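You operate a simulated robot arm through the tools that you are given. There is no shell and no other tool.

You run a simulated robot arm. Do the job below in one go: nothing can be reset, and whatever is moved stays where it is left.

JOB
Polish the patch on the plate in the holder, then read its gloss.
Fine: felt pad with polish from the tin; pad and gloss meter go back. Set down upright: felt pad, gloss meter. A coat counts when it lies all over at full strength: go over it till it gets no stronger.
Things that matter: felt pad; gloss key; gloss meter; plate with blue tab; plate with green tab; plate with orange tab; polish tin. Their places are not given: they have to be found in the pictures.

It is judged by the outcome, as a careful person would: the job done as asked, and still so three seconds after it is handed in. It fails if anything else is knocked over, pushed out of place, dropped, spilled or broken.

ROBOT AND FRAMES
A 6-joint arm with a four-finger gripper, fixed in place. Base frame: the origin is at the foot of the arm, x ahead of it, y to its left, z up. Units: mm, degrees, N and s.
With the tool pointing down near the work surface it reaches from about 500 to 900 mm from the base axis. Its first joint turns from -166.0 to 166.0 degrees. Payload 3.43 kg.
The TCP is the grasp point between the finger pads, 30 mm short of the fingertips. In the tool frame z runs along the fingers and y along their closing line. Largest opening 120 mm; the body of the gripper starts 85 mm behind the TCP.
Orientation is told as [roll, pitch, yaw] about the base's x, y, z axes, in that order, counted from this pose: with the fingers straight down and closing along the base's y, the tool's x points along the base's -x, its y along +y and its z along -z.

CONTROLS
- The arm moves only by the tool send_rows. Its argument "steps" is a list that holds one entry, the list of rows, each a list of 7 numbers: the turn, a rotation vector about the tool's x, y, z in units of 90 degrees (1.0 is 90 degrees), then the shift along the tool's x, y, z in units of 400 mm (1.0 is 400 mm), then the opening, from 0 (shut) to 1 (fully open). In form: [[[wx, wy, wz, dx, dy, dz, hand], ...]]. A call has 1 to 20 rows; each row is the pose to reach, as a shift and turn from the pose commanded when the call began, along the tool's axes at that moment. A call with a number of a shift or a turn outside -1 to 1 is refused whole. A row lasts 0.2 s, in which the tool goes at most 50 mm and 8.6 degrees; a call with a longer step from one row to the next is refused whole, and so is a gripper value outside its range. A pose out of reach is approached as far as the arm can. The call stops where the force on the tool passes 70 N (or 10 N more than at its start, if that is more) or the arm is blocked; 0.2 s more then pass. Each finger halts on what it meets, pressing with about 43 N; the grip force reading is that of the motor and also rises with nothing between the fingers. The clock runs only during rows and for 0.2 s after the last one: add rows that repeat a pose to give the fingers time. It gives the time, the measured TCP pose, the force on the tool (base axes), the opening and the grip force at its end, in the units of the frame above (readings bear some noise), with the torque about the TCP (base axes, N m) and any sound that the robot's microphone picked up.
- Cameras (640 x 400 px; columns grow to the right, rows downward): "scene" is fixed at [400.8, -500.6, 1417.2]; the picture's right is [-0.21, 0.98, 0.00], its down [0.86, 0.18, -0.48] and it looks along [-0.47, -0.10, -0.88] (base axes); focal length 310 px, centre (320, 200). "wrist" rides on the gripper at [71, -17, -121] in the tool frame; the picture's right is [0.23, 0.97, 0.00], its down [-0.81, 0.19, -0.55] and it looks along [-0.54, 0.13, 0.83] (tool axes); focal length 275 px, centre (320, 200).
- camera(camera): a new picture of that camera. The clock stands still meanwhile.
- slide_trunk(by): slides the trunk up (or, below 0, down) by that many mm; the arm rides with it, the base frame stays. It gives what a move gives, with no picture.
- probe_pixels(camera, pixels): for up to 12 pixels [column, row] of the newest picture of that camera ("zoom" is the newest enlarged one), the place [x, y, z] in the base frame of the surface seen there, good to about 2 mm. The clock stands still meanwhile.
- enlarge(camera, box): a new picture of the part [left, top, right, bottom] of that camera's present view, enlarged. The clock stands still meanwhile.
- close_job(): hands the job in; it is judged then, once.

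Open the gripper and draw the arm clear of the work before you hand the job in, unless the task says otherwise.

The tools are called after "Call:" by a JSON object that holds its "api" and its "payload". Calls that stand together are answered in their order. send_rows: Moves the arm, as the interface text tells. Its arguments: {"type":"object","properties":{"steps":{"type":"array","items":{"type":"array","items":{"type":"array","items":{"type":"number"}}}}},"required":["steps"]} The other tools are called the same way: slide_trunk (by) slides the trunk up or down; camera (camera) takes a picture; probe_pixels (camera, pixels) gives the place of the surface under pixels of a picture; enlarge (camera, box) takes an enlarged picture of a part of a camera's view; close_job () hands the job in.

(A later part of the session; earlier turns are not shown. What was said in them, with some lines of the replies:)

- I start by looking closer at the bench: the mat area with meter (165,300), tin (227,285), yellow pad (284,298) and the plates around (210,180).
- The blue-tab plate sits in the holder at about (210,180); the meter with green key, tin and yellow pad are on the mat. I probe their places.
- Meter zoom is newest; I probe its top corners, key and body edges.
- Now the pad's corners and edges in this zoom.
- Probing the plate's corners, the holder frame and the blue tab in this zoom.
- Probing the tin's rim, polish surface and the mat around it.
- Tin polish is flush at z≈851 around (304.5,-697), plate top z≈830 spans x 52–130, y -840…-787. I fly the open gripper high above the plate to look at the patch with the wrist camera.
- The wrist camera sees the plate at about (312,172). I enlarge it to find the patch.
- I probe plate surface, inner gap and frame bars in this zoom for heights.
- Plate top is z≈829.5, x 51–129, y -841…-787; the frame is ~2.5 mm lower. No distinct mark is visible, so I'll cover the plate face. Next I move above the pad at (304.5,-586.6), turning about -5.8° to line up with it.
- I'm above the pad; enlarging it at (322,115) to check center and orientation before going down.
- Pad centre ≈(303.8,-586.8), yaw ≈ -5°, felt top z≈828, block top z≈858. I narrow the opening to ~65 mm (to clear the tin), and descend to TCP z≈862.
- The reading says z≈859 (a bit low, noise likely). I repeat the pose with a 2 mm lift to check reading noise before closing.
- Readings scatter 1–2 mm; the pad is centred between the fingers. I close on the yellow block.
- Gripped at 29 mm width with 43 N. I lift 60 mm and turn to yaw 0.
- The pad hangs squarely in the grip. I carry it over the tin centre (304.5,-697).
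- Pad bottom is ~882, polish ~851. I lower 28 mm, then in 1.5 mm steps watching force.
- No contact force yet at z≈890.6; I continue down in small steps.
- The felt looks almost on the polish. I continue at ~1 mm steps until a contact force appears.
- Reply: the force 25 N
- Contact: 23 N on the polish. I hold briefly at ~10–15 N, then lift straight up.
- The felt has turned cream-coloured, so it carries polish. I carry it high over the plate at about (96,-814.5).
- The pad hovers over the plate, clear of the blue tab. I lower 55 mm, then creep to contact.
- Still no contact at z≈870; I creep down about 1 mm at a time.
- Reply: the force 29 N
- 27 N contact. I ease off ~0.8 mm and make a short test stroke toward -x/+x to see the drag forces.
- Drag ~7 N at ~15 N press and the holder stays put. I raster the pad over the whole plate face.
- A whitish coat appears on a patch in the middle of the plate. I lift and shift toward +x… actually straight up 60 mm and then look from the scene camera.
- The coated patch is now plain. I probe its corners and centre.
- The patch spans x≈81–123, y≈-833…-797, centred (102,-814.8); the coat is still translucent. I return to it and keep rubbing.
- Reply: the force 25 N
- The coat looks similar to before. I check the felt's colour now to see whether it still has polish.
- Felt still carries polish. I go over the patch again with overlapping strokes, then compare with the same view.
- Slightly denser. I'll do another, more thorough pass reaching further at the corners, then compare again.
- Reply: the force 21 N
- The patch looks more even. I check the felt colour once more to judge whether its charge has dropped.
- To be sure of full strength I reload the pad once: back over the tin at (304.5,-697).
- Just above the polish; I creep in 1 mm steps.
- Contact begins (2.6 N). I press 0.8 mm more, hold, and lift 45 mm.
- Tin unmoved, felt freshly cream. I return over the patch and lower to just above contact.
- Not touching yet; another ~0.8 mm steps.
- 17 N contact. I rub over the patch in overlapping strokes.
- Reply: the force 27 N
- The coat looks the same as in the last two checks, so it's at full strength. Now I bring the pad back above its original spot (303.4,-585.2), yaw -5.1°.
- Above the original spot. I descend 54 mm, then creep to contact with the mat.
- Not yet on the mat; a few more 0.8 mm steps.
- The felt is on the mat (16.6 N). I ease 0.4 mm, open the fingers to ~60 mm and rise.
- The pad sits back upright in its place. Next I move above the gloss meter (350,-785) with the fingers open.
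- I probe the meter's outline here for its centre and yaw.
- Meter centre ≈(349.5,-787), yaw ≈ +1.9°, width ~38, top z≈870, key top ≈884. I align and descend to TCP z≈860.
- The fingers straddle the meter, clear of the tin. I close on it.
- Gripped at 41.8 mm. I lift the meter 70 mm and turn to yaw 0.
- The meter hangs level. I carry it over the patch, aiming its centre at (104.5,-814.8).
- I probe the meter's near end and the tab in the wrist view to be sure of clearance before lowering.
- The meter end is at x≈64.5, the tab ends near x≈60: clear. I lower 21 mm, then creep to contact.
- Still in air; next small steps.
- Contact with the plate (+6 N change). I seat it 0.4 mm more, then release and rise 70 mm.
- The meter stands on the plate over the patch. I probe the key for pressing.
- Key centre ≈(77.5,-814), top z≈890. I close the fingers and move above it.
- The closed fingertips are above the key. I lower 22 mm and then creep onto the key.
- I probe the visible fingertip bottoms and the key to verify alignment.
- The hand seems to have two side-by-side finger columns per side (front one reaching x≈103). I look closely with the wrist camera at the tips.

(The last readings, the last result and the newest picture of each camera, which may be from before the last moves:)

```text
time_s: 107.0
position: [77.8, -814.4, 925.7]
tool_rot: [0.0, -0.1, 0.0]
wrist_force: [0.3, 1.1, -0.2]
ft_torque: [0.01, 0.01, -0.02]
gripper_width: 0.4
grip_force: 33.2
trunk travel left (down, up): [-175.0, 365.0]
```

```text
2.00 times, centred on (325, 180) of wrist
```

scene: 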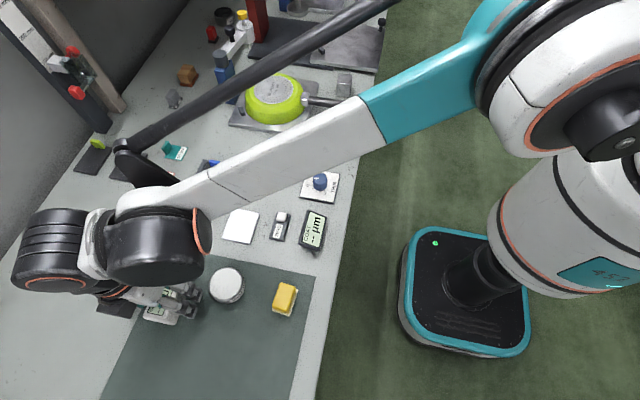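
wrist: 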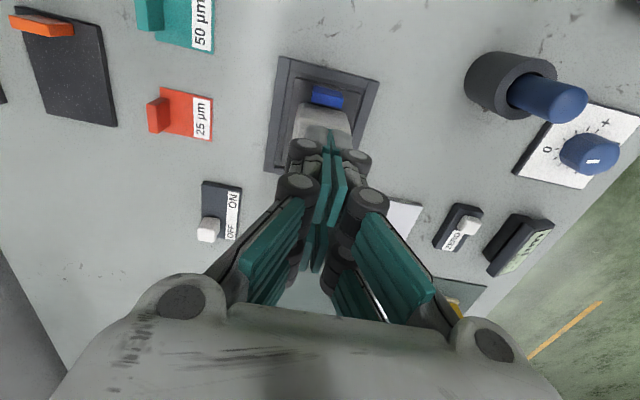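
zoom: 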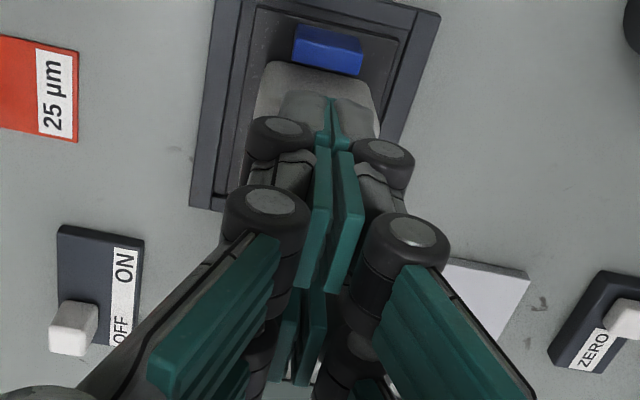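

Call:
{"api": "probe_pixels", "payload": {"camera": "zoom", "pixels": [[300, 100], [305, 95], [355, 110], [350, 102], [280, 125], [385, 150], [328, 130], [318, 200], [340, 200], [300, 330], [290, 370], [310, 110]]}}

```text
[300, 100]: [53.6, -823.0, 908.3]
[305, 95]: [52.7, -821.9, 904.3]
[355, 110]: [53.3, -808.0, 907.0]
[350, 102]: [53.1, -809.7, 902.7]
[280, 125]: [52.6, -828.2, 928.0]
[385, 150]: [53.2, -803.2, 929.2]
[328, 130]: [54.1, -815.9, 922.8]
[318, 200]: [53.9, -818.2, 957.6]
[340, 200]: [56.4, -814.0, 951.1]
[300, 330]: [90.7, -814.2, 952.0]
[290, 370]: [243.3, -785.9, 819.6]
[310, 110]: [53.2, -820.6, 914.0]
```

The finger columns sit about ±12–25 mm either side of the TCP in x, so at this spot they'd straddle the key. I raise 5 mm and shift to TCP x≈66 so the front column (and centre) lies over the key.

Call:
{"api": "send_rows", "payload": {"steps": [[[0, 0, 0, 0, 0, -0.0125, 0], [0, 0, 0, 0.0288, 0, -0.0125, 0], [0, 0, 0, 0.0288, 0, -0.0125, 0]]]}}

Call:
{"api": "enlarge", "payload": {"camera": "scene", "box": [185, 140, 225, 180]}}

Call:
{"api": "camera", "payload": {"camera": "wrist"}}

```text
time_s: 107.8
position: [64.7, -815.3, 929.6]
tool_rot: [0.1, 0.1, 0.0]
wrist_force: [0.0, 0.0, -0.4]
ft_torque: [0.01, 0.03, -0.03]
gripper_width: 0.0
grip_force: 33.5
trunk travel left (down, up): [-175.0, 365.0]
```

```text
10.00 times, centred on (205, 160) of scene
```

zoom: 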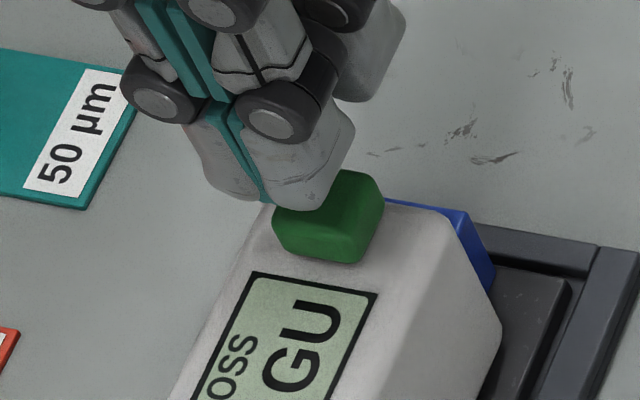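

```text
taken
```

wrist: 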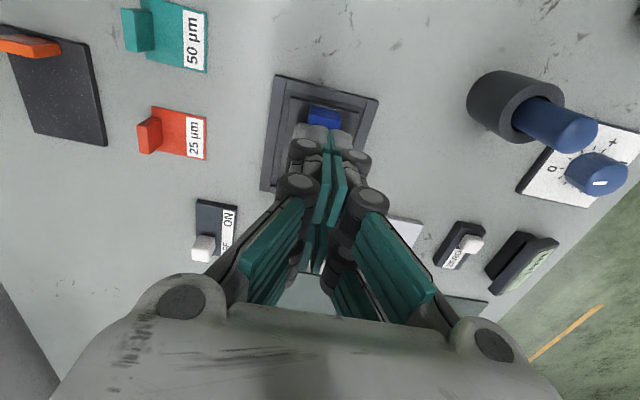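

I probe seam and tip points against the key in the last zoom to judge the sideways alignment.

Call:
{"api": "probe_pixels", "payload": {"camera": "zoom", "pixels": [[262, 190], [250, 165], [300, 200], [320, 195], [215, 185], [330, 130], [350, 200], [330, 235], [290, 225], [370, 225], [365, 185], [270, 200]]}}

```text
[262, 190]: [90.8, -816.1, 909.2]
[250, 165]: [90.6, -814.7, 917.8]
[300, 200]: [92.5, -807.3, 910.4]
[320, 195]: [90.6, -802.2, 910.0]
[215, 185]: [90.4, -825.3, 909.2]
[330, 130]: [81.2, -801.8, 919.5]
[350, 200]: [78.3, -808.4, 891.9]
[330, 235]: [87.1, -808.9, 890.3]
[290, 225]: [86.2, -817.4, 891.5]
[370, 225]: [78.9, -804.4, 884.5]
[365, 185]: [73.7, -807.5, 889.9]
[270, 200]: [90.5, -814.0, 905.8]
```

Tips cover y -826…-802 and reach x≈90.5, well over the key (x 69–87, y -821…-805). I creep down onto it.

Call:
{"api": "send_rows", "payload": {"steps": [[[0, 0, 0, 0, 0, 0.01, 0], [0, 0, 0, 0, 0, 0.0175, 0], [0, 0, 0, 0, 0, 0.0175, 0]]]}}

Call:
{"api": "send_rows", "payload": {"steps": [[[0, 0, 0, 0, 0, 0.0025, 0], [0, 0, 0, 0, 0, 0.0025, 0]]]}}

Call:
{"api": "send_rows", "payload": {"steps": [[[0, 0, 0, 0, 0, 0.0025, 0], [0, 0, 0, 0, 0, 0.0025, 0]]]}}

Call:
{"api": "enlarge", "payload": {"camera": "scene", "box": [185, 150, 225, 190]}}

```text
time_s: 108.6
position: [67.2, -815.2, 922.7]
tool_rot: [0.1, -0.1, 0.0]
wrist_force: [1.0, 0.4, 0.5]
ft_torque: [0.01, 0.01, 0.0]
gripper_width: 0.2
grip_force: 33.8
trunk travel left (down, up): [-175.0, 365.0]
```

```text
time_s: 109.2
position: [66.7, -814.2, 921.8]
tool_rot: [0.0, -0.1, 0.0]
wrist_force: [-0.6, 0.2, -0.1]
ft_torque: [0.01, 0.03, 0.01]
gripper_width: 0.2
grip_force: 33.1
trunk travel left (down, up): [-175.0, 365.0]
```

```text
time_s: 109.8
position: [66.4, -814.5, 920.2]
tool_rot: [-0.1, 0.0, -0.1]
wrist_force: [1.1, 0.1, -0.9]
ft_torque: [0.0, 0.02, 0.03]
gripper_width: 0.0
grip_force: 33.8
trunk travel left (down, up): [-175.0, 365.0]
```

```text
10.00 times, centred on (205, 170) of scene
```

zoom: 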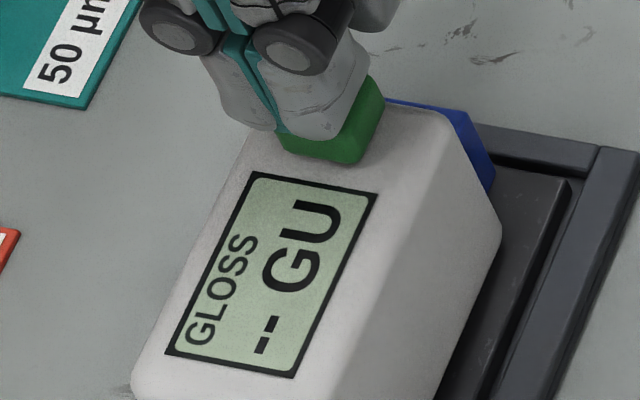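

The tips are just about on the key, display still "-- GU". I continue in ~0.8 mm steps.

Call:
{"api": "send_rows", "payload": {"steps": [[[0, 0, 0, 0, 0, 0.002, 0], [0, 0, 0, 0, 0, 0.002, 0]]]}}

Call:
{"api": "send_rows", "payload": {"steps": [[[0, 0, 0, 0, 0, 0.002, 0], [0, 0, 0, 0, 0, 0.002, 0]]]}}

Call:
{"api": "enlarge", "payload": {"camera": "scene", "box": [185, 150, 225, 190]}}

```text
time_s: 110.4
position: [66.6, -814.3, 919.7]
tool_rot: [0.1, 0.0, -0.1]
wrist_force: [0.4, -0.3, -0.2]
ft_torque: [-0.02, 0.0, 0.04]
gripper_width: 0.0
grip_force: 33.6
trunk travel left (down, up): [-175.0, 365.0]
```

```text
time_s: 111.0
position: [67.1, -814.1, 919.0]
tool_rot: [0.0, 0.0, -0.1]
wrist_force: [-0.2, -0.4, 0.4]
ft_torque: [-0.02, -0.03, -0.04]
gripper_width: 0.0
grip_force: 33.3
trunk travel left (down, up): [-175.0, 365.0]
```

```text
10.00 times, centred on (205, 170) of scene
```

zoom: 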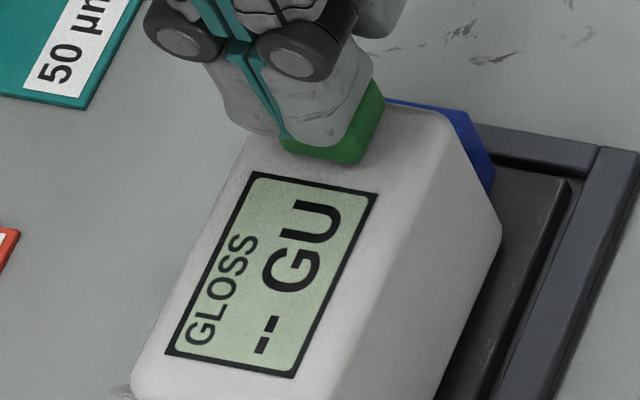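

No force yet; I go on with small steps, checking force and display.

Call:
{"api": "send_rows", "payload": {"steps": [[[0, 0, 0, 0, 0, 0.002, 0], [0, 0, 0, 0, 0, 0.002, 0]]]}}

Call:
{"api": "send_rows", "payload": {"steps": [[[0, 0, 0, 0, 0, 0.002, 0], [0, 0, 0, 0, 0, 0.002, 0]]]}}

Call:
{"api": "enlarge", "payload": {"camera": "scene", "box": [185, 150, 225, 190]}}

```text
time_s: 111.6
position: [66.8, -815.2, 918.4]
tool_rot: [0.0, 0.0, 0.0]
wrist_force: [-0.1, 0.3, 0.6]
ft_torque: [0.01, -0.02, 0.02]
gripper_width: 6.2
grip_force: 33.2
trunk travel left (down, up): [-175.0, 365.0]
```

```text
time_s: 112.2
position: [66.5, -814.0, 915.9]
tool_rot: [0.1, 0.0, -0.1]
wrist_force: [0.1, -0.2, -0.5]
ft_torque: [0.05, -0.02, 0.0]
gripper_width: 6.1
grip_force: 33.5
trunk travel left (down, up): [-175.0, 365.0]
```

```text
10.00 times, centred on (205, 170) of scene
```

zoom: 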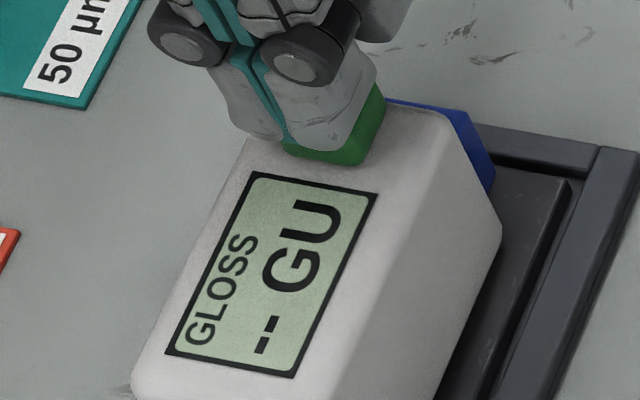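

The opening reads 6 mm though commanded shut — something is spreading the tips. I back straight up 12 mm and check.

Call:
{"api": "send_rows", "payload": {"steps": [[[0, 0, 0, 0, 0, -0.01, 0], [0, 0, 0, 0, 0, -0.03, 0], [0, 0, 0, 0, 0, -0.03, 0]]]}}

Call:
{"api": "enlarge", "payload": {"camera": "scene", "box": [180, 140, 230, 190]}}

Call:
{"api": "enlarge", "payload": {"camera": "wrist", "box": [250, 60, 400, 220]}}

```text
time_s: 113.0
position: [67.3, -813.5, 929.9]
tool_rot: [-0.1, 0.0, 0.0]
wrist_force: [0.1, -0.5, -0.3]
ft_torque: [0.0, -0.01, 0.0]
gripper_width: 0.0
grip_force: 33.8
trunk travel left (down, up): [-175.0, 365.0]
```

```text
8.00 times, centred on (205, 165) of scene
```

zoom: 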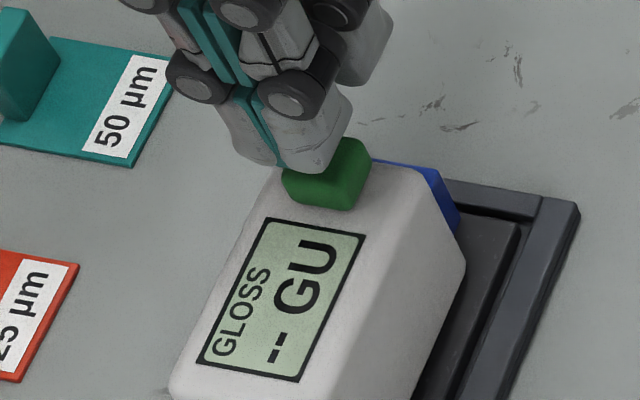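

```text
2.50 times, centred on (325, 140) of wrist
```

zoom: 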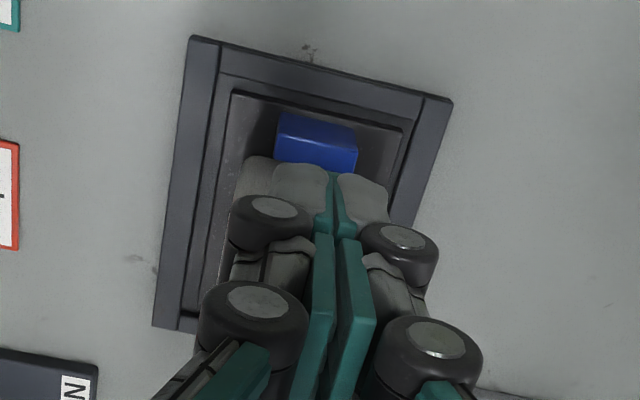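

Tips spread apart on the key when shut. I'll instead press with a single finger: rise, open to 50 mm and shift +y so the left finger comes over the key.

Call:
{"api": "send_rows", "payload": {"steps": [[[0, 0, 0, 0, 0, -0.04, 0], [0, 0, 0, -0.00875, 0.0384, -0.05, 0.2], [0, 0, 0, -0.00875, 0.0768, -0.05, 0.417], [0, 0, 0, -0.00875, 0.0768, -0.05, 0.417], [0, 0, 0, -0.00875, 0.0768, -0.03, 0.417], [0, 0, 0, -0.00875, 0.0768, -0.01, 0.417], [0, 0, 0, -0.00875, 0.0768, -0.01, 0.417]]]}}

Call:
{"api": "camera", "payload": {"camera": "wrist"}}

Call:
{"api": "enlarge", "payload": {"camera": "scene", "box": [180, 130, 240, 190]}}

```text
time_s: 114.6
position: [69.2, -783.7, 933.0]
tool_rot: [0.1, 0.0, 0.0]
wrist_force: [-0.6, 0.4, 0.8]
ft_torque: [-0.03, -0.02, 0.05]
gripper_width: 49.8
grip_force: 0.1
trunk travel left (down, up): [-175.0, 365.0]
```

```text
taken
```

wrist: 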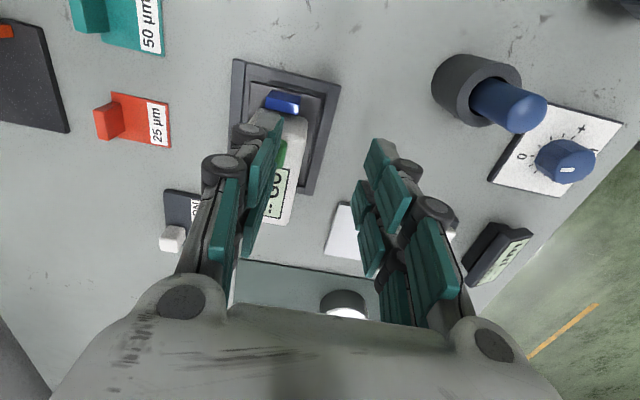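

```text
6.67 times, centred on (210, 160) of scene
```

zoom: 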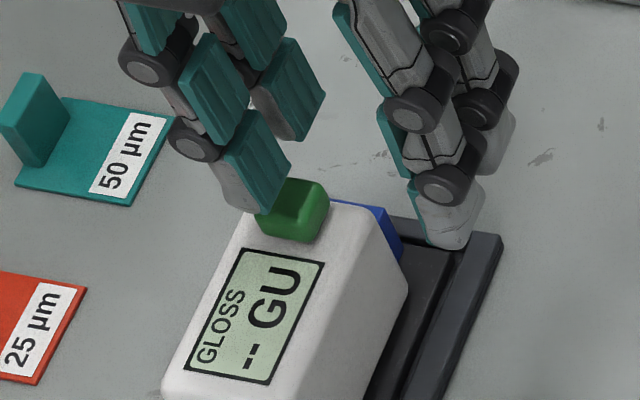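

Now I can see the two columns of the left finger clearly. I probe the front column's pad edges and tip relative to the key.

Call:
{"api": "probe_pixels", "payload": {"camera": "zoom", "pixels": [[228, 155], [285, 165], [255, 200], [275, 200], [265, 150], [290, 120], [322, 100], [300, 130], [290, 190], [310, 210], [280, 230], [325, 195]]}}

```text
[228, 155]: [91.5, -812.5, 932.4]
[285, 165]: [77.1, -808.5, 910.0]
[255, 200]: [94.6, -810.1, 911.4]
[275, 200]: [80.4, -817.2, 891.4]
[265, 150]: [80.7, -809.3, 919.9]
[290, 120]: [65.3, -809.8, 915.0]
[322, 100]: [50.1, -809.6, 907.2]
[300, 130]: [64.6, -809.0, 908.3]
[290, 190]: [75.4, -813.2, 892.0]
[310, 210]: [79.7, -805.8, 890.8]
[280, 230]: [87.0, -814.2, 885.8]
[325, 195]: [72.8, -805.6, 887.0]
```

The front column covers x 77–95; I shift 3 mm to -x and creep down onto the key with that finger.

Call:
{"api": "send_rows", "payload": {"steps": [[[0, 0, 0, 0.0075, 0, 0, 0.417], [0, 0, 0, 0.0075, 0, 0.015, 0.417], [0, 0, 0, 0.0075, 0, 0.025, 0.417], [0, 0, 0, 0.0075, 0, 0.025, 0.417]]]}}

Call:
{"api": "send_rows", "payload": {"steps": [[[0, 0, 0, 0, 0, 0.0025, 0.417], [0, 0, 0, 0, 0, 0.0025, 0.417]]]}}

Call:
{"api": "send_rows", "payload": {"steps": [[[0, 0, 0, 0, 0, 0.0025, 0.417], [0, 0, 0, 0, 0, 0.0025, 0.417]]]}}

Call:
{"api": "send_rows", "payload": {"steps": [[[0, 0, 0, 0, 0, 0.0025, 0.417], [0, 0, 0, 0, 0, 0.0025, 0.417]]]}}

Call:
{"api": "enlarge", "payload": {"camera": "scene", "box": [180, 140, 230, 190]}}

```text
time_s: 115.6
position: [66.7, -782.9, 922.0]
tool_rot: [0.0, 0.0, 0.0]
wrist_force: [0.5, 0.4, 0.6]
ft_torque: [-0.01, 0.0, 0.03]
gripper_width: 50.2
grip_force: 0.0
trunk travel left (down, up): [-175.0, 365.0]
```

```text
time_s: 116.2
position: [66.8, -783.1, 922.6]
tool_rot: [-0.1, 0.0, -0.1]
wrist_force: [0.7, 0.5, -0.1]
ft_torque: [0.01, -0.01, 0.01]
gripper_width: 50.2
grip_force: 0.1
trunk travel left (down, up): [-175.0, 365.0]
```

```text
time_s: 116.8
position: [67.0, -784.0, 921.4]
tool_rot: [0.0, 0.1, 0.0]
wrist_force: [-0.4, -0.4, 0.2]
ft_torque: [0.02, 0.01, -0.02]
gripper_width: 50.2
grip_force: 0.0
trunk travel left (down, up): [-175.0, 365.0]
```

```text
time_s: 117.4
position: [66.7, -784.4, 919.3]
tool_rot: [0.0, 0.1, 0.1]
wrist_force: [0.2, -0.8, 0.0]
ft_torque: [-0.04, 0.02, -0.02]
gripper_width: 50.1
grip_force: 0.0
trunk travel left (down, up): [-175.0, 365.0]
```

```text
8.00 times, centred on (205, 165) of scene
```

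zoom: 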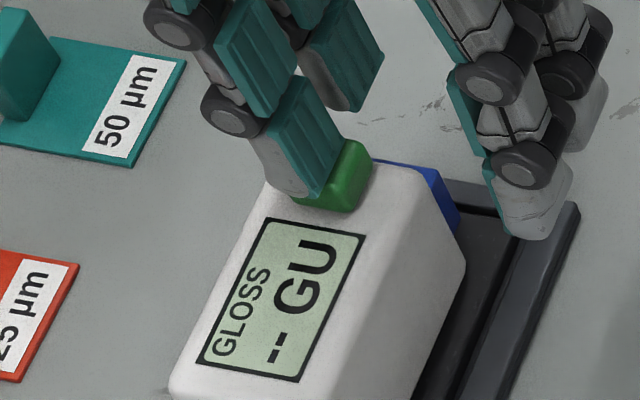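

The tip is at the key's top. I continue by 0.8 mm steps watching force and display.

Call:
{"api": "send_rows", "payload": {"steps": [[[0, 0, 0, 0, 0, 0.002, 0.417], [0, 0, 0, 0, 0, 0.002, 0.417]]]}}

Call:
{"api": "send_rows", "payload": {"steps": [[[0, 0, 0, 0, 0, 0.002, 0.417], [0, 0, 0, 0, 0, 0.002, 0.417]]]}}

Call:
{"api": "enlarge", "payload": {"camera": "scene", "box": [180, 140, 230, 190]}}

```text
time_s: 118.0
position: [67.4, -783.2, 919.4]
tool_rot: [0.0, 0.0, 0.0]
wrist_force: [0.1, 0.3, 0.1]
ft_torque: [-0.04, -0.01, 0.0]
gripper_width: 50.4
grip_force: 0.2
trunk travel left (down, up): [-175.0, 365.0]
```

```text
time_s: 118.6
position: [65.6, -783.6, 918.7]
tool_rot: [0.0, 0.0, 0.1]
wrist_force: [-0.4, 0.1, 0.6]
ft_torque: [0.01, -0.02, -0.01]
gripper_width: 50.1
grip_force: 0.1
trunk travel left (down, up): [-175.0, 365.0]
```

```text
8.00 times, centred on (205, 165) of scene
```

zoom: 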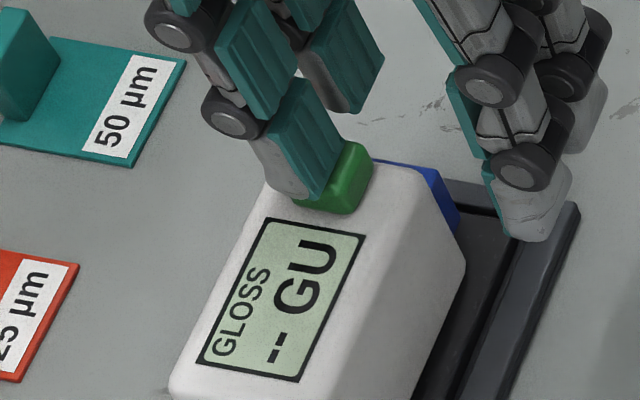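

Call:
{"api": "send_rows", "payload": {"steps": [[[0, 0, 0, 0, 0, 0.002, 0.417], [0, 0, 0, 0, 0, 0.002, 0.417]]]}}

Call:
{"api": "send_rows", "payload": {"steps": [[[0, 0, 0, 0, 0, 0.002, 0.417], [0, 0, 0, 0, 0, 0.002, 0.417]]]}}

Call:
{"api": "enlarge", "payload": {"camera": "scene", "box": [180, 140, 230, 190]}}

```text
time_s: 119.2
position: [65.9, -783.7, 918.0]
tool_rot: [0.0, -0.1, -0.1]
wrist_force: [-0.5, 0.2, 1.2]
ft_torque: [-0.06, -0.01, 0.0]
gripper_width: 50.1
grip_force: 0.1
trunk travel left (down, up): [-175.0, 365.0]
```

```text
time_s: 119.8
position: [67.5, -783.6, 916.5]
tool_rot: [0.1, 0.0, 0.0]
wrist_force: [-0.2, -0.4, 1.0]
ft_torque: [-0.1, -0.03, -0.03]
gripper_width: 50.5
grip_force: 0.4
trunk travel left (down, up): [-175.0, 365.0]
```

```text
8.00 times, centred on (205, 165) of scene
```

zoom: 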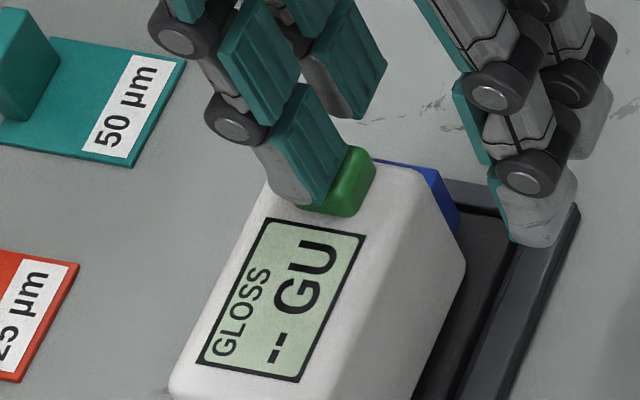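

The key is going down with a light spring force (~1–3 N). I keep pressing in small steps.

Call:
{"api": "send_rows", "payload": {"steps": [[[0, 0, 0, 0, 0, 0.002, 0.417], [0, 0, 0, 0, 0, 0.002, 0.417]]]}}

Call:
{"api": "send_rows", "payload": {"steps": [[[0, 0, 0, 0, 0, 0.002, 0.417], [0, 0, 0, 0, 0, 0.002, 0.417]]]}}

Call:
{"api": "enlarge", "payload": {"camera": "scene", "box": [180, 140, 230, 190]}}

```text
time_s: 120.4
position: [66.4, -782.6, 915.4]
tool_rot: [0.0, 0.0, 0.1]
wrist_force: [0.4, -1.0, 3.7]
ft_torque: [-0.1, -0.03, 0.01]
gripper_width: 50.4
grip_force: 0.7
trunk travel left (down, up): [-175.0, 365.0]
heard: click
```

```text
time_s: 121.0
position: [66.5, -783.1, 914.7]
tool_rot: [0.0, 0.0, 0.0]
wrist_force: [1.5, -0.6, 2.8]
ft_torque: [-0.06, -0.07, 0.05]
gripper_width: 50.5
grip_force: 0.2
trunk travel left (down, up): [-175.0, 365.0]
```

```text
8.00 times, centred on (205, 165) of scene
```

zoom: 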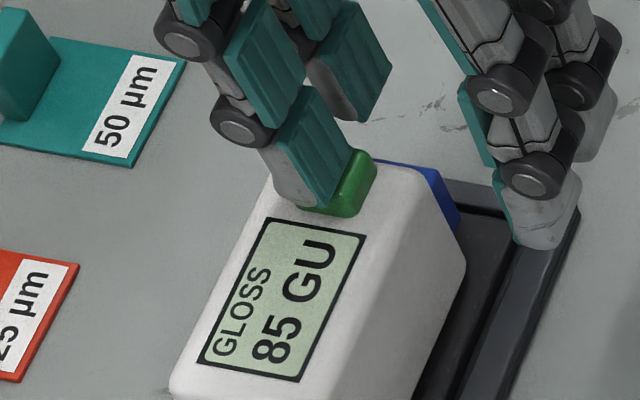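

Click heard, and the display reads 85 GU. I lift straight up, then move over the meter centre (105,-814), opening to 84 mm.

Call:
{"api": "send_rows", "payload": {"steps": [[[0, 0, 0, 0, 0, -0.02, 0.417], [0, 0, 0, 0, 0, -0.07, 0.417], [0, 0, 0, 0, 0, -0.14, 0.417], [0, 0, 0, -0.0479, -0.038, -0.15, 0.6], [0, 0, 0, -0.0958, -0.076, -0.15, 0.7], [0, 0, 0, -0.0958, -0.076, -0.15, 0.7], [0, 0, 0, -0.0958, -0.076, -0.15, 0.7]]]}}

Call:
{"api": "camera", "payload": {"camera": "wrist"}}

Call:
{"api": "enlarge", "payload": {"camera": "wrist", "box": [250, 20, 410, 190]}}

Call:
{"api": "enlarge", "payload": {"camera": "scene", "box": [170, 140, 240, 210]}}

```text
time_s: 122.6
position: [104.8, -812.5, 975.6]
tool_rot: [0.1, -0.1, 0.0]
wrist_force: [0.1, 0.3, -0.5]
ft_torque: [0.0, 0.0, 0.0]
gripper_width: 84.1
grip_force: 0.1
trunk travel left (down, up): [-175.0, 365.0]
```

```text
taken
```

wrist: 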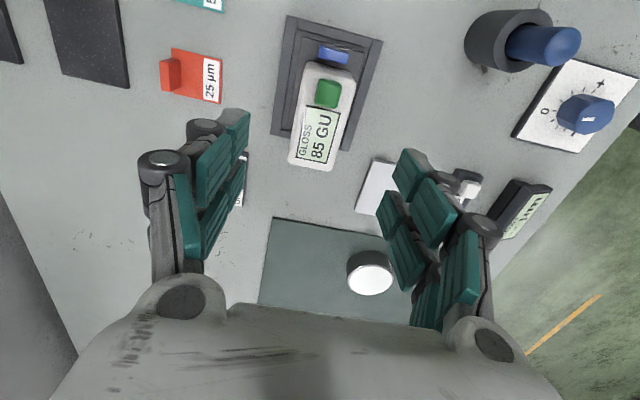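

```text
2.35 times, centred on (330, 105) of wrist
```

zoom: 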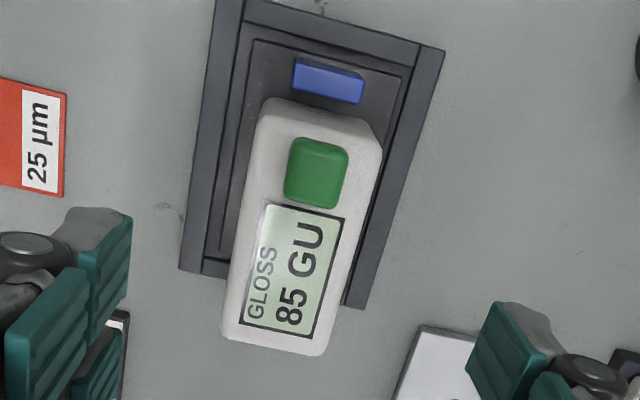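

```text
5.71 times, centred on (205, 175) of scene
```

zoom: 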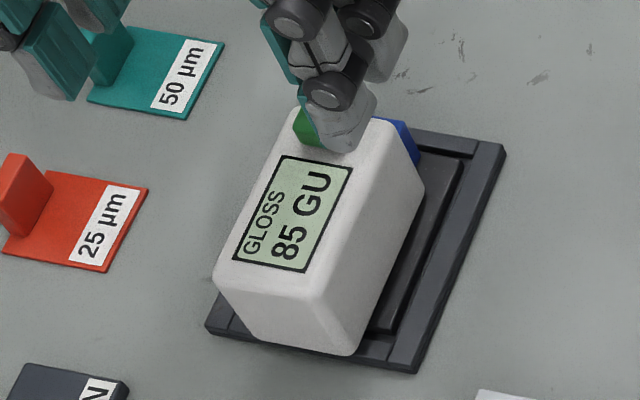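

The meter still stands square at 85 GU. I descend 108 mm to re-grip it at the same height.

Call:
{"api": "send_rows", "payload": {"steps": [[[0, 0, 0, 0, 0, 0.06, 0.7], [0, 0, 0, 0, 0, 0.13, 0.7], [0, 0, 0, 0, 0, 0.2, 0.7], [0, 0, 0, 0, 0, 0.25, 0.7], [0, 0, 0, 0, 0, 0.27, 0.7], [0, 0, 0, 0, 0, 0.27, 0.7]]]}}

Call:
{"api": "camera", "payload": {"camera": "wrist"}}

```text
time_s: 124.0
position: [105.2, -813.3, 867.0]
tool_rot: [0.0, -0.1, 0.0]
wrist_force: [-0.1, 0.1, -0.3]
ft_torque: [0.02, 0.0, 0.03]
gripper_width: 83.9
grip_force: 0.0
trunk travel left (down, up): [-175.0, 365.0]
```

```text
taken
```

wrist: 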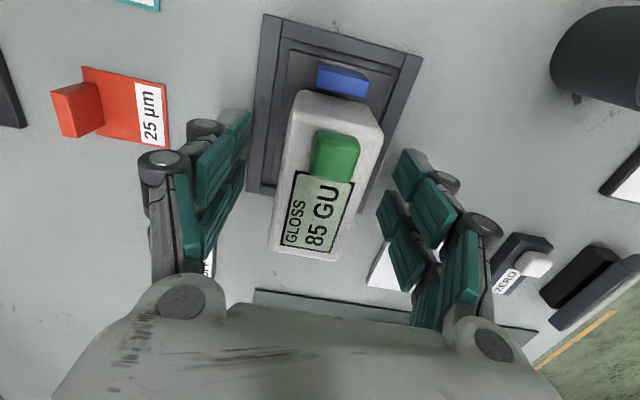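

The fingers straddle the meter evenly. I close on it gradually.

Call:
{"api": "send_rows", "payload": {"steps": [[[0, 0, 0, 0, 0, 0, 0.5], [0, 0, 0, 0, 0, 0, 0.4], [0, 0, 0, 0, 0, 0, 0.355], [0, 0, 0, 0, 0, 0, 0.3], [0, 0, 0, 0, 0, 0, 0], [0, 0, 0, 0, 0, 0, 0], [0, 0, 0, 0, 0, 0, 0]]]}}

Call:
{"api": "send_rows", "payload": {"steps": [[[0, 0, 0, 0, 0, -0.01, 0], [0, 0, 0, 0, 0, -0.04, 0], [0, 0, 0, 0, 0, -0.1, 0], [0, 0, 0, 0, 0, -0.16, 0], [0, 0, 0, 0, 0, -0.16, 0]]]}}

Call:
{"api": "camera", "payload": {"camera": "wrist"}}

Call:
{"api": "enlarge", "payload": {"camera": "scene", "box": [160, 120, 260, 220]}}

```text
time_s: 125.6
position: [105.4, -812.7, 865.8]
tool_rot: [-0.1, 0.0, 0.0]
wrist_force: [-0.1, -0.8, 1.3]
ft_torque: [-0.07, -0.02, 0.03]
gripper_width: 41.4
grip_force: 42.8
trunk travel left (down, up): [-175.0, 365.0]
```

```text
time_s: 126.8
position: [106.6, -812.2, 932.4]
tool_rot: [0.0, -0.1, 0.0]
wrist_force: [0.1, 0.3, -3.4]
ft_torque: [0.01, -0.01, -0.01]
gripper_width: 41.6
grip_force: 42.8
trunk travel left (down, up): [-175.0, 365.0]
```

```text
taken
```

wrist: 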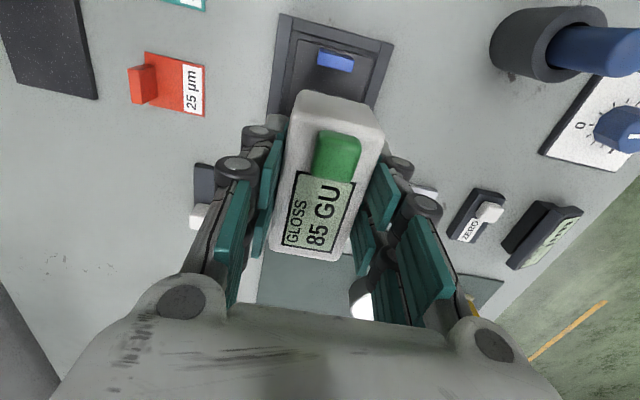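

```text
4.00 times, centred on (210, 170) of scene
```

zoom: 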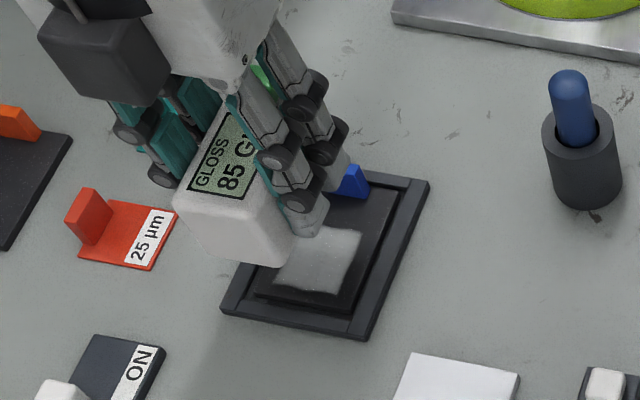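

The meter is lifted clean and the plate stayed. I carry it back over its original place (349.3,-787.6), yaw +1.8°.

Call:
{"api": "send_rows", "payload": {"steps": [[[0, 0, 0, -0.1, 0.011, 0, 0], [0, 0, 0, -0.21, 0.023, 0, 0], [0, 0, 0, -0.32, 0.035, 0, 0], [0, 0, -0.01, -0.43, 0.047, 0, 0], [0, 0, -0.02, -0.53, 0.058, 0, 0], [0, 0, -0.02, -0.6135, 0.067, 0, 0], [0, 0, -0.02, -0.6135, 0.067, 0, 0], [0, 0, -0.02, -0.6135, 0.067, 0, 0]]]}}

Call:
{"api": "camera", "payload": {"camera": "wrist"}}

Call:
{"api": "camera", "payload": {"camera": "scene"}}

```text
time_s: 128.6
position: [351.7, -786.4, 932.8]
tool_rot: [0.0, -0.1, 1.8]
wrist_force: [-1.1, 0.4, -2.9]
ft_torque: [-0.01, -0.02, -0.01]
gripper_width: 41.5
grip_force: 43.2
trunk travel left (down, up): [-175.0, 365.0]
```

```text
taken
```

wrist: 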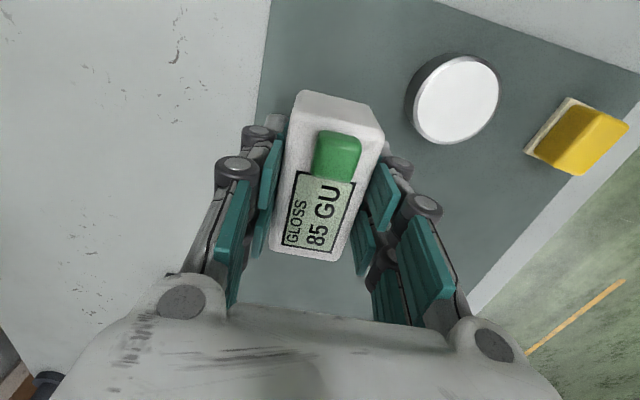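

```text
taken
```

scene: 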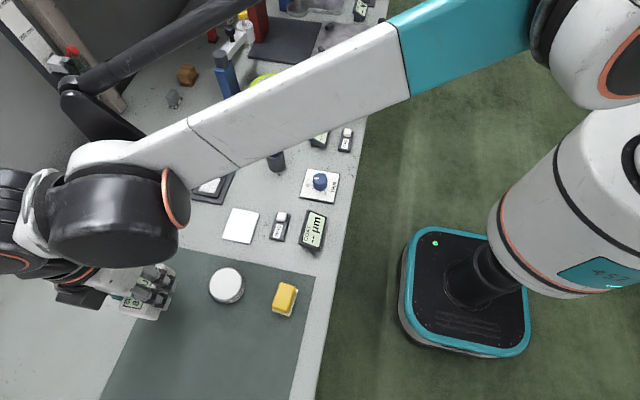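

Above its place. I lower 66 mm and creep to the mat.

Call:
{"api": "send_rows", "payload": {"steps": [[[0, 0, 0, 0, 0, 0.06, 0], [0, 0, 0, 0, 0, 0.12, 0], [0, 0, 0, 0, 0, 0.155, 0], [0, 0, 0, 0, 0, 0.165, 0], [0, 0, 0, 0, 0, 0.165, 0]]]}}

Call:
{"api": "send_rows", "payload": {"steps": [[[0, 0, 0, 0, 0, 0.004, 0], [0, 0, 0, 0, 0, 0.004, 0]]]}}

Call:
{"api": "send_rows", "payload": {"steps": [[[0, 0, 0, 0, 0, 0.0025, 0], [0, 0, 0, 0, 0, 0.0025, 0]]]}}

```text
time_s: 129.8
position: [348.1, -786.8, 864.3]
tool_rot: [0.0, -0.1, 1.8]
wrist_force: [1.0, -0.3, -3.1]
ft_torque: [0.03, 0.01, 0.01]
gripper_width: 41.3
grip_force: 43.3
trunk travel left (down, up): [-175.0, 365.0]
```

```text
time_s: 130.4
position: [350.4, -786.6, 863.2]
tool_rot: [0.0, 0.1, 1.8]
wrist_force: [-0.6, -0.7, -3.6]
ft_torque: [-0.01, -0.03, -0.01]
gripper_width: 41.7
grip_force: 43.0
trunk travel left (down, up): [-175.0, 365.0]
```

```text
time_s: 131.0
position: [349.9, -787.2, 861.8]
tool_rot: [0.0, 0.0, 1.8]
wrist_force: [0.3, 0.1, -2.1]
ft_torque: [-0.03, 0.01, -0.05]
gripper_width: 41.4
grip_force: 43.0
trunk travel left (down, up): [-175.0, 365.0]
```

Still in air; a few more small steps.

Call:
{"api": "send_rows", "payload": {"steps": [[[0, 0, 0, 0, 0, 0.0025, 0], [0, 0, 0, 0, 0, 0.0025, 0]]]}}

Call:
{"api": "send_rows", "payload": {"steps": [[[0, 0, 0, 0, 0, 0.002, 0], [0, 0, 0, 0, 0, 0.002, 0]]]}}

```text
time_s: 131.6
position: [349.8, -786.1, 862.3]
tool_rot: [0.0, 0.0, 1.8]
wrist_force: [0.4, 0.3, -2.6]
ft_torque: [0.02, 0.01, -0.01]
gripper_width: 41.5
grip_force: 43.4
trunk travel left (down, up): [-175.0, 365.0]
```

```text
time_s: 132.2
position: [350.3, -787.6, 860.5]
tool_rot: [-0.1, 0.0, 1.7]
wrist_force: [1.0, 0.4, -2.8]
ft_torque: [0.0, -0.01, 0.0]
gripper_width: 41.4
grip_force: 43.4
trunk travel left (down, up): [-175.0, 365.0]
```

Call:
{"api": "send_rows", "payload": {"steps": [[[0, 0, 0, 0, 0, 0.002, 0], [0, 0, 0, 0, 0, 0.002, 0]]]}}

Call:
{"api": "send_rows", "payload": {"steps": [[[0, 0, 0, 0, 0, 0.002, 0], [0, 0, 0, 0, 0, 0.002, 0]]]}}

```text
time_s: 132.8
position: [351.0, -787.6, 859.4]
tool_rot: [0.0, 0.0, 1.8]
wrist_force: [1.8, -1.2, 0.5]
ft_torque: [-0.09, -0.11, 0.0]
gripper_width: 41.4
grip_force: 42.8
trunk travel left (down, up): [-175.0, 365.0]
```

```text
time_s: 133.4
position: [351.3, -787.6, 860.0]
tool_rot: [-0.1, 0.0, 1.8]
wrist_force: [4.1, -8.5, 12.1]
ft_torque: [-0.1, -0.02, 0.02]
gripper_width: 41.7
grip_force: 43.1
trunk travel left (down, up): [-175.0, 365.0]
```

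The meter touches the mat (12 N). I ease 0.4 mm, open to ~84 mm gradually and rise.

Call:
{"api": "send_rows", "payload": {"steps": [[[0, 0, 0, 0, 0, -0.001, 0], [0, 0, 0, 0, 0, -0.001, 0.36], [0, 0, 0, 0, 0, -0.001, 0.42], [0, 0, 0, 0, 0, -0.001, 0.52], [0, 0, 0, 0, 0, -0.001, 0.65], [0, 0, 0, 0, 0, -0.001, 0.65]]]}}

Call:
{"api": "send_rows", "payload": {"steps": [[[0, 0, 0, 0, 0, -0.03, 0.65], [0, 0, 0, 0, 0, -0.12, 0.65], [0, 0, 0, 0, 0, -0.22, 0.65], [0, 0, 0, 0, 0, -0.3, 0.65], [0, 0, 0, 0, 0, -0.3, 0.65]]]}}

Call:
{"api": "camera", "payload": {"camera": "wrist"}}

```text
time_s: 134.8
position: [350.3, -786.1, 858.6]
tool_rot: [-0.1, 0.0, 1.8]
wrist_force: [-0.3, -0.3, 1.0]
ft_torque: [-0.03, 0.01, 0.0]
gripper_width: 77.9
grip_force: 0.0
trunk travel left (down, up): [-175.0, 365.0]
```

```text
time_s: 136.0
position: [351.4, -787.5, 980.4]
tool_rot: [0.0, 0.0, 1.9]
wrist_force: [-0.2, -0.4, -0.5]
ft_torque: [-0.02, -0.01, 0.02]
gripper_width: 77.9
grip_force: 0.1
trunk travel left (down, up): [-175.0, 365.0]
```

```text
taken
```

wrist: 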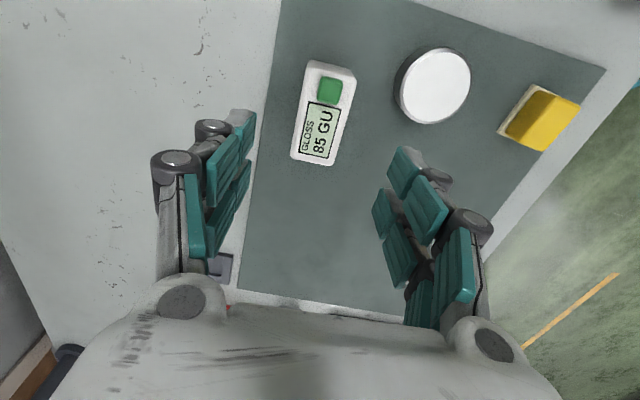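

The meter is back upright showing 85 GU. I retreat the arm toward its start position and inspect the whole scene.

Call:
{"api": "send_rows", "payload": {"steps": [[[0, 0, 0.002, 0.02, 0.04, -0.08, 0.8], [0, 0, 0.004, 0.06, 0.13, -0.14, 1], [0, 0, 0.006, 0.1, 0.23, -0.2, 1], [0, 0, 0.008, 0.14, 0.33, -0.26, 1], [0, 0, 0.01, 0.19, 0.43, -0.31, 1], [0, 0, 0.012, 0.24, 0.53, -0.35, 1], [0, 0, 0.014, 0.29, 0.63, -0.38, 1], [0, 0, 0.016, 0.34, 0.73, -0.41, 1], [0, 0, 0.018, 0.39, 0.83, -0.43, 1], [0, 0, 0.02, 0.44, 0.91, -0.435, 1], [0, 0, 0.02, 0.44, 0.91, -0.435, 1]]]}}

Call:
{"api": "camera", "payload": {"camera": "scene"}}

Call:
{"api": "enlarge", "payload": {"camera": "scene", "box": [195, 170, 220, 195]}}

Call:
{"api": "enlarge", "payload": {"camera": "scene", "box": [100, 230, 340, 380]}}

```text
time_s: 138.4
position: [163.8, -428.5, 1153.1]
tool_rot: [0.0, 0.0, 0.0]
wrist_force: [0.3, -0.6, -0.2]
ft_torque: [-0.02, 0.0, -0.01]
gripper_width: 120.2
grip_force: 0.1
trunk travel left (down, up): [-175.0, 365.0]
```

```text
taken
```

scene: 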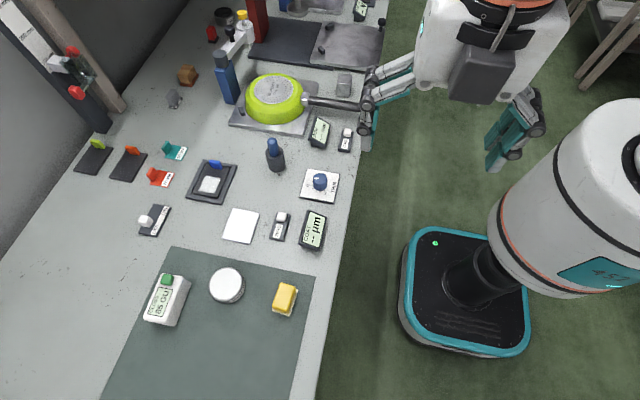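

```text
16.00 times, centred on (208, 182) of scene
```

zoom: 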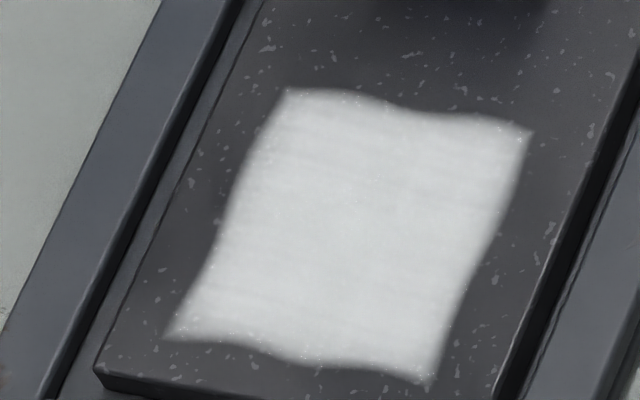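

```text
2.67 times, centred on (220, 305) of scene
```

zoom: 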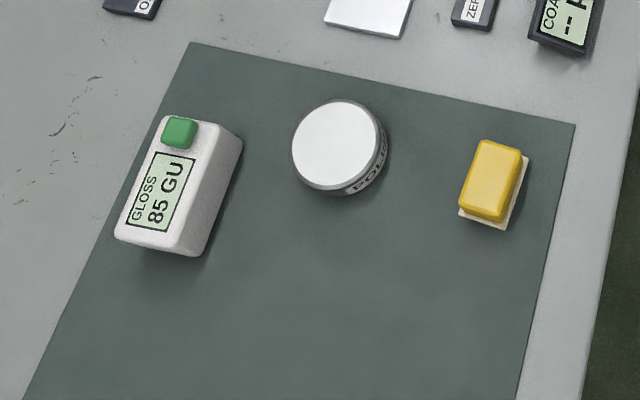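

The bench looks as it should: meter at (165,300) upright showing 85 GU, tin at (227,285) unmoved, and pad at (284,298) upright in place. The blue-tab plate is still in its holder, with an even coat over the patch that stopped changing over the last passes. The gripper is open and clear of the work, so I hand in.

Call:
{"api": "close_job", "payload": {}}

```text
The job is handed in.
```

I polished the patch on the blue-tab plate in the holder, and the gloss meter reads **85 GU** on it. The job is handed in.

- **Polish:** I loaded the felt pad from the tin twice and went over the whole patch until the coat looked no stronger in the pictures. I judged that by eye, and took only one gloss reading, at the end.
- **Put back:** The felt pad and gloss meter are upright in their original spots on the mat. The meter still shows 85 GU.
- **Everything else:** The tin did not move. The plate slid about half a millimetre within its holder while being rubbed. Nothing else on the bench was touched, and the gripper is open and clear.
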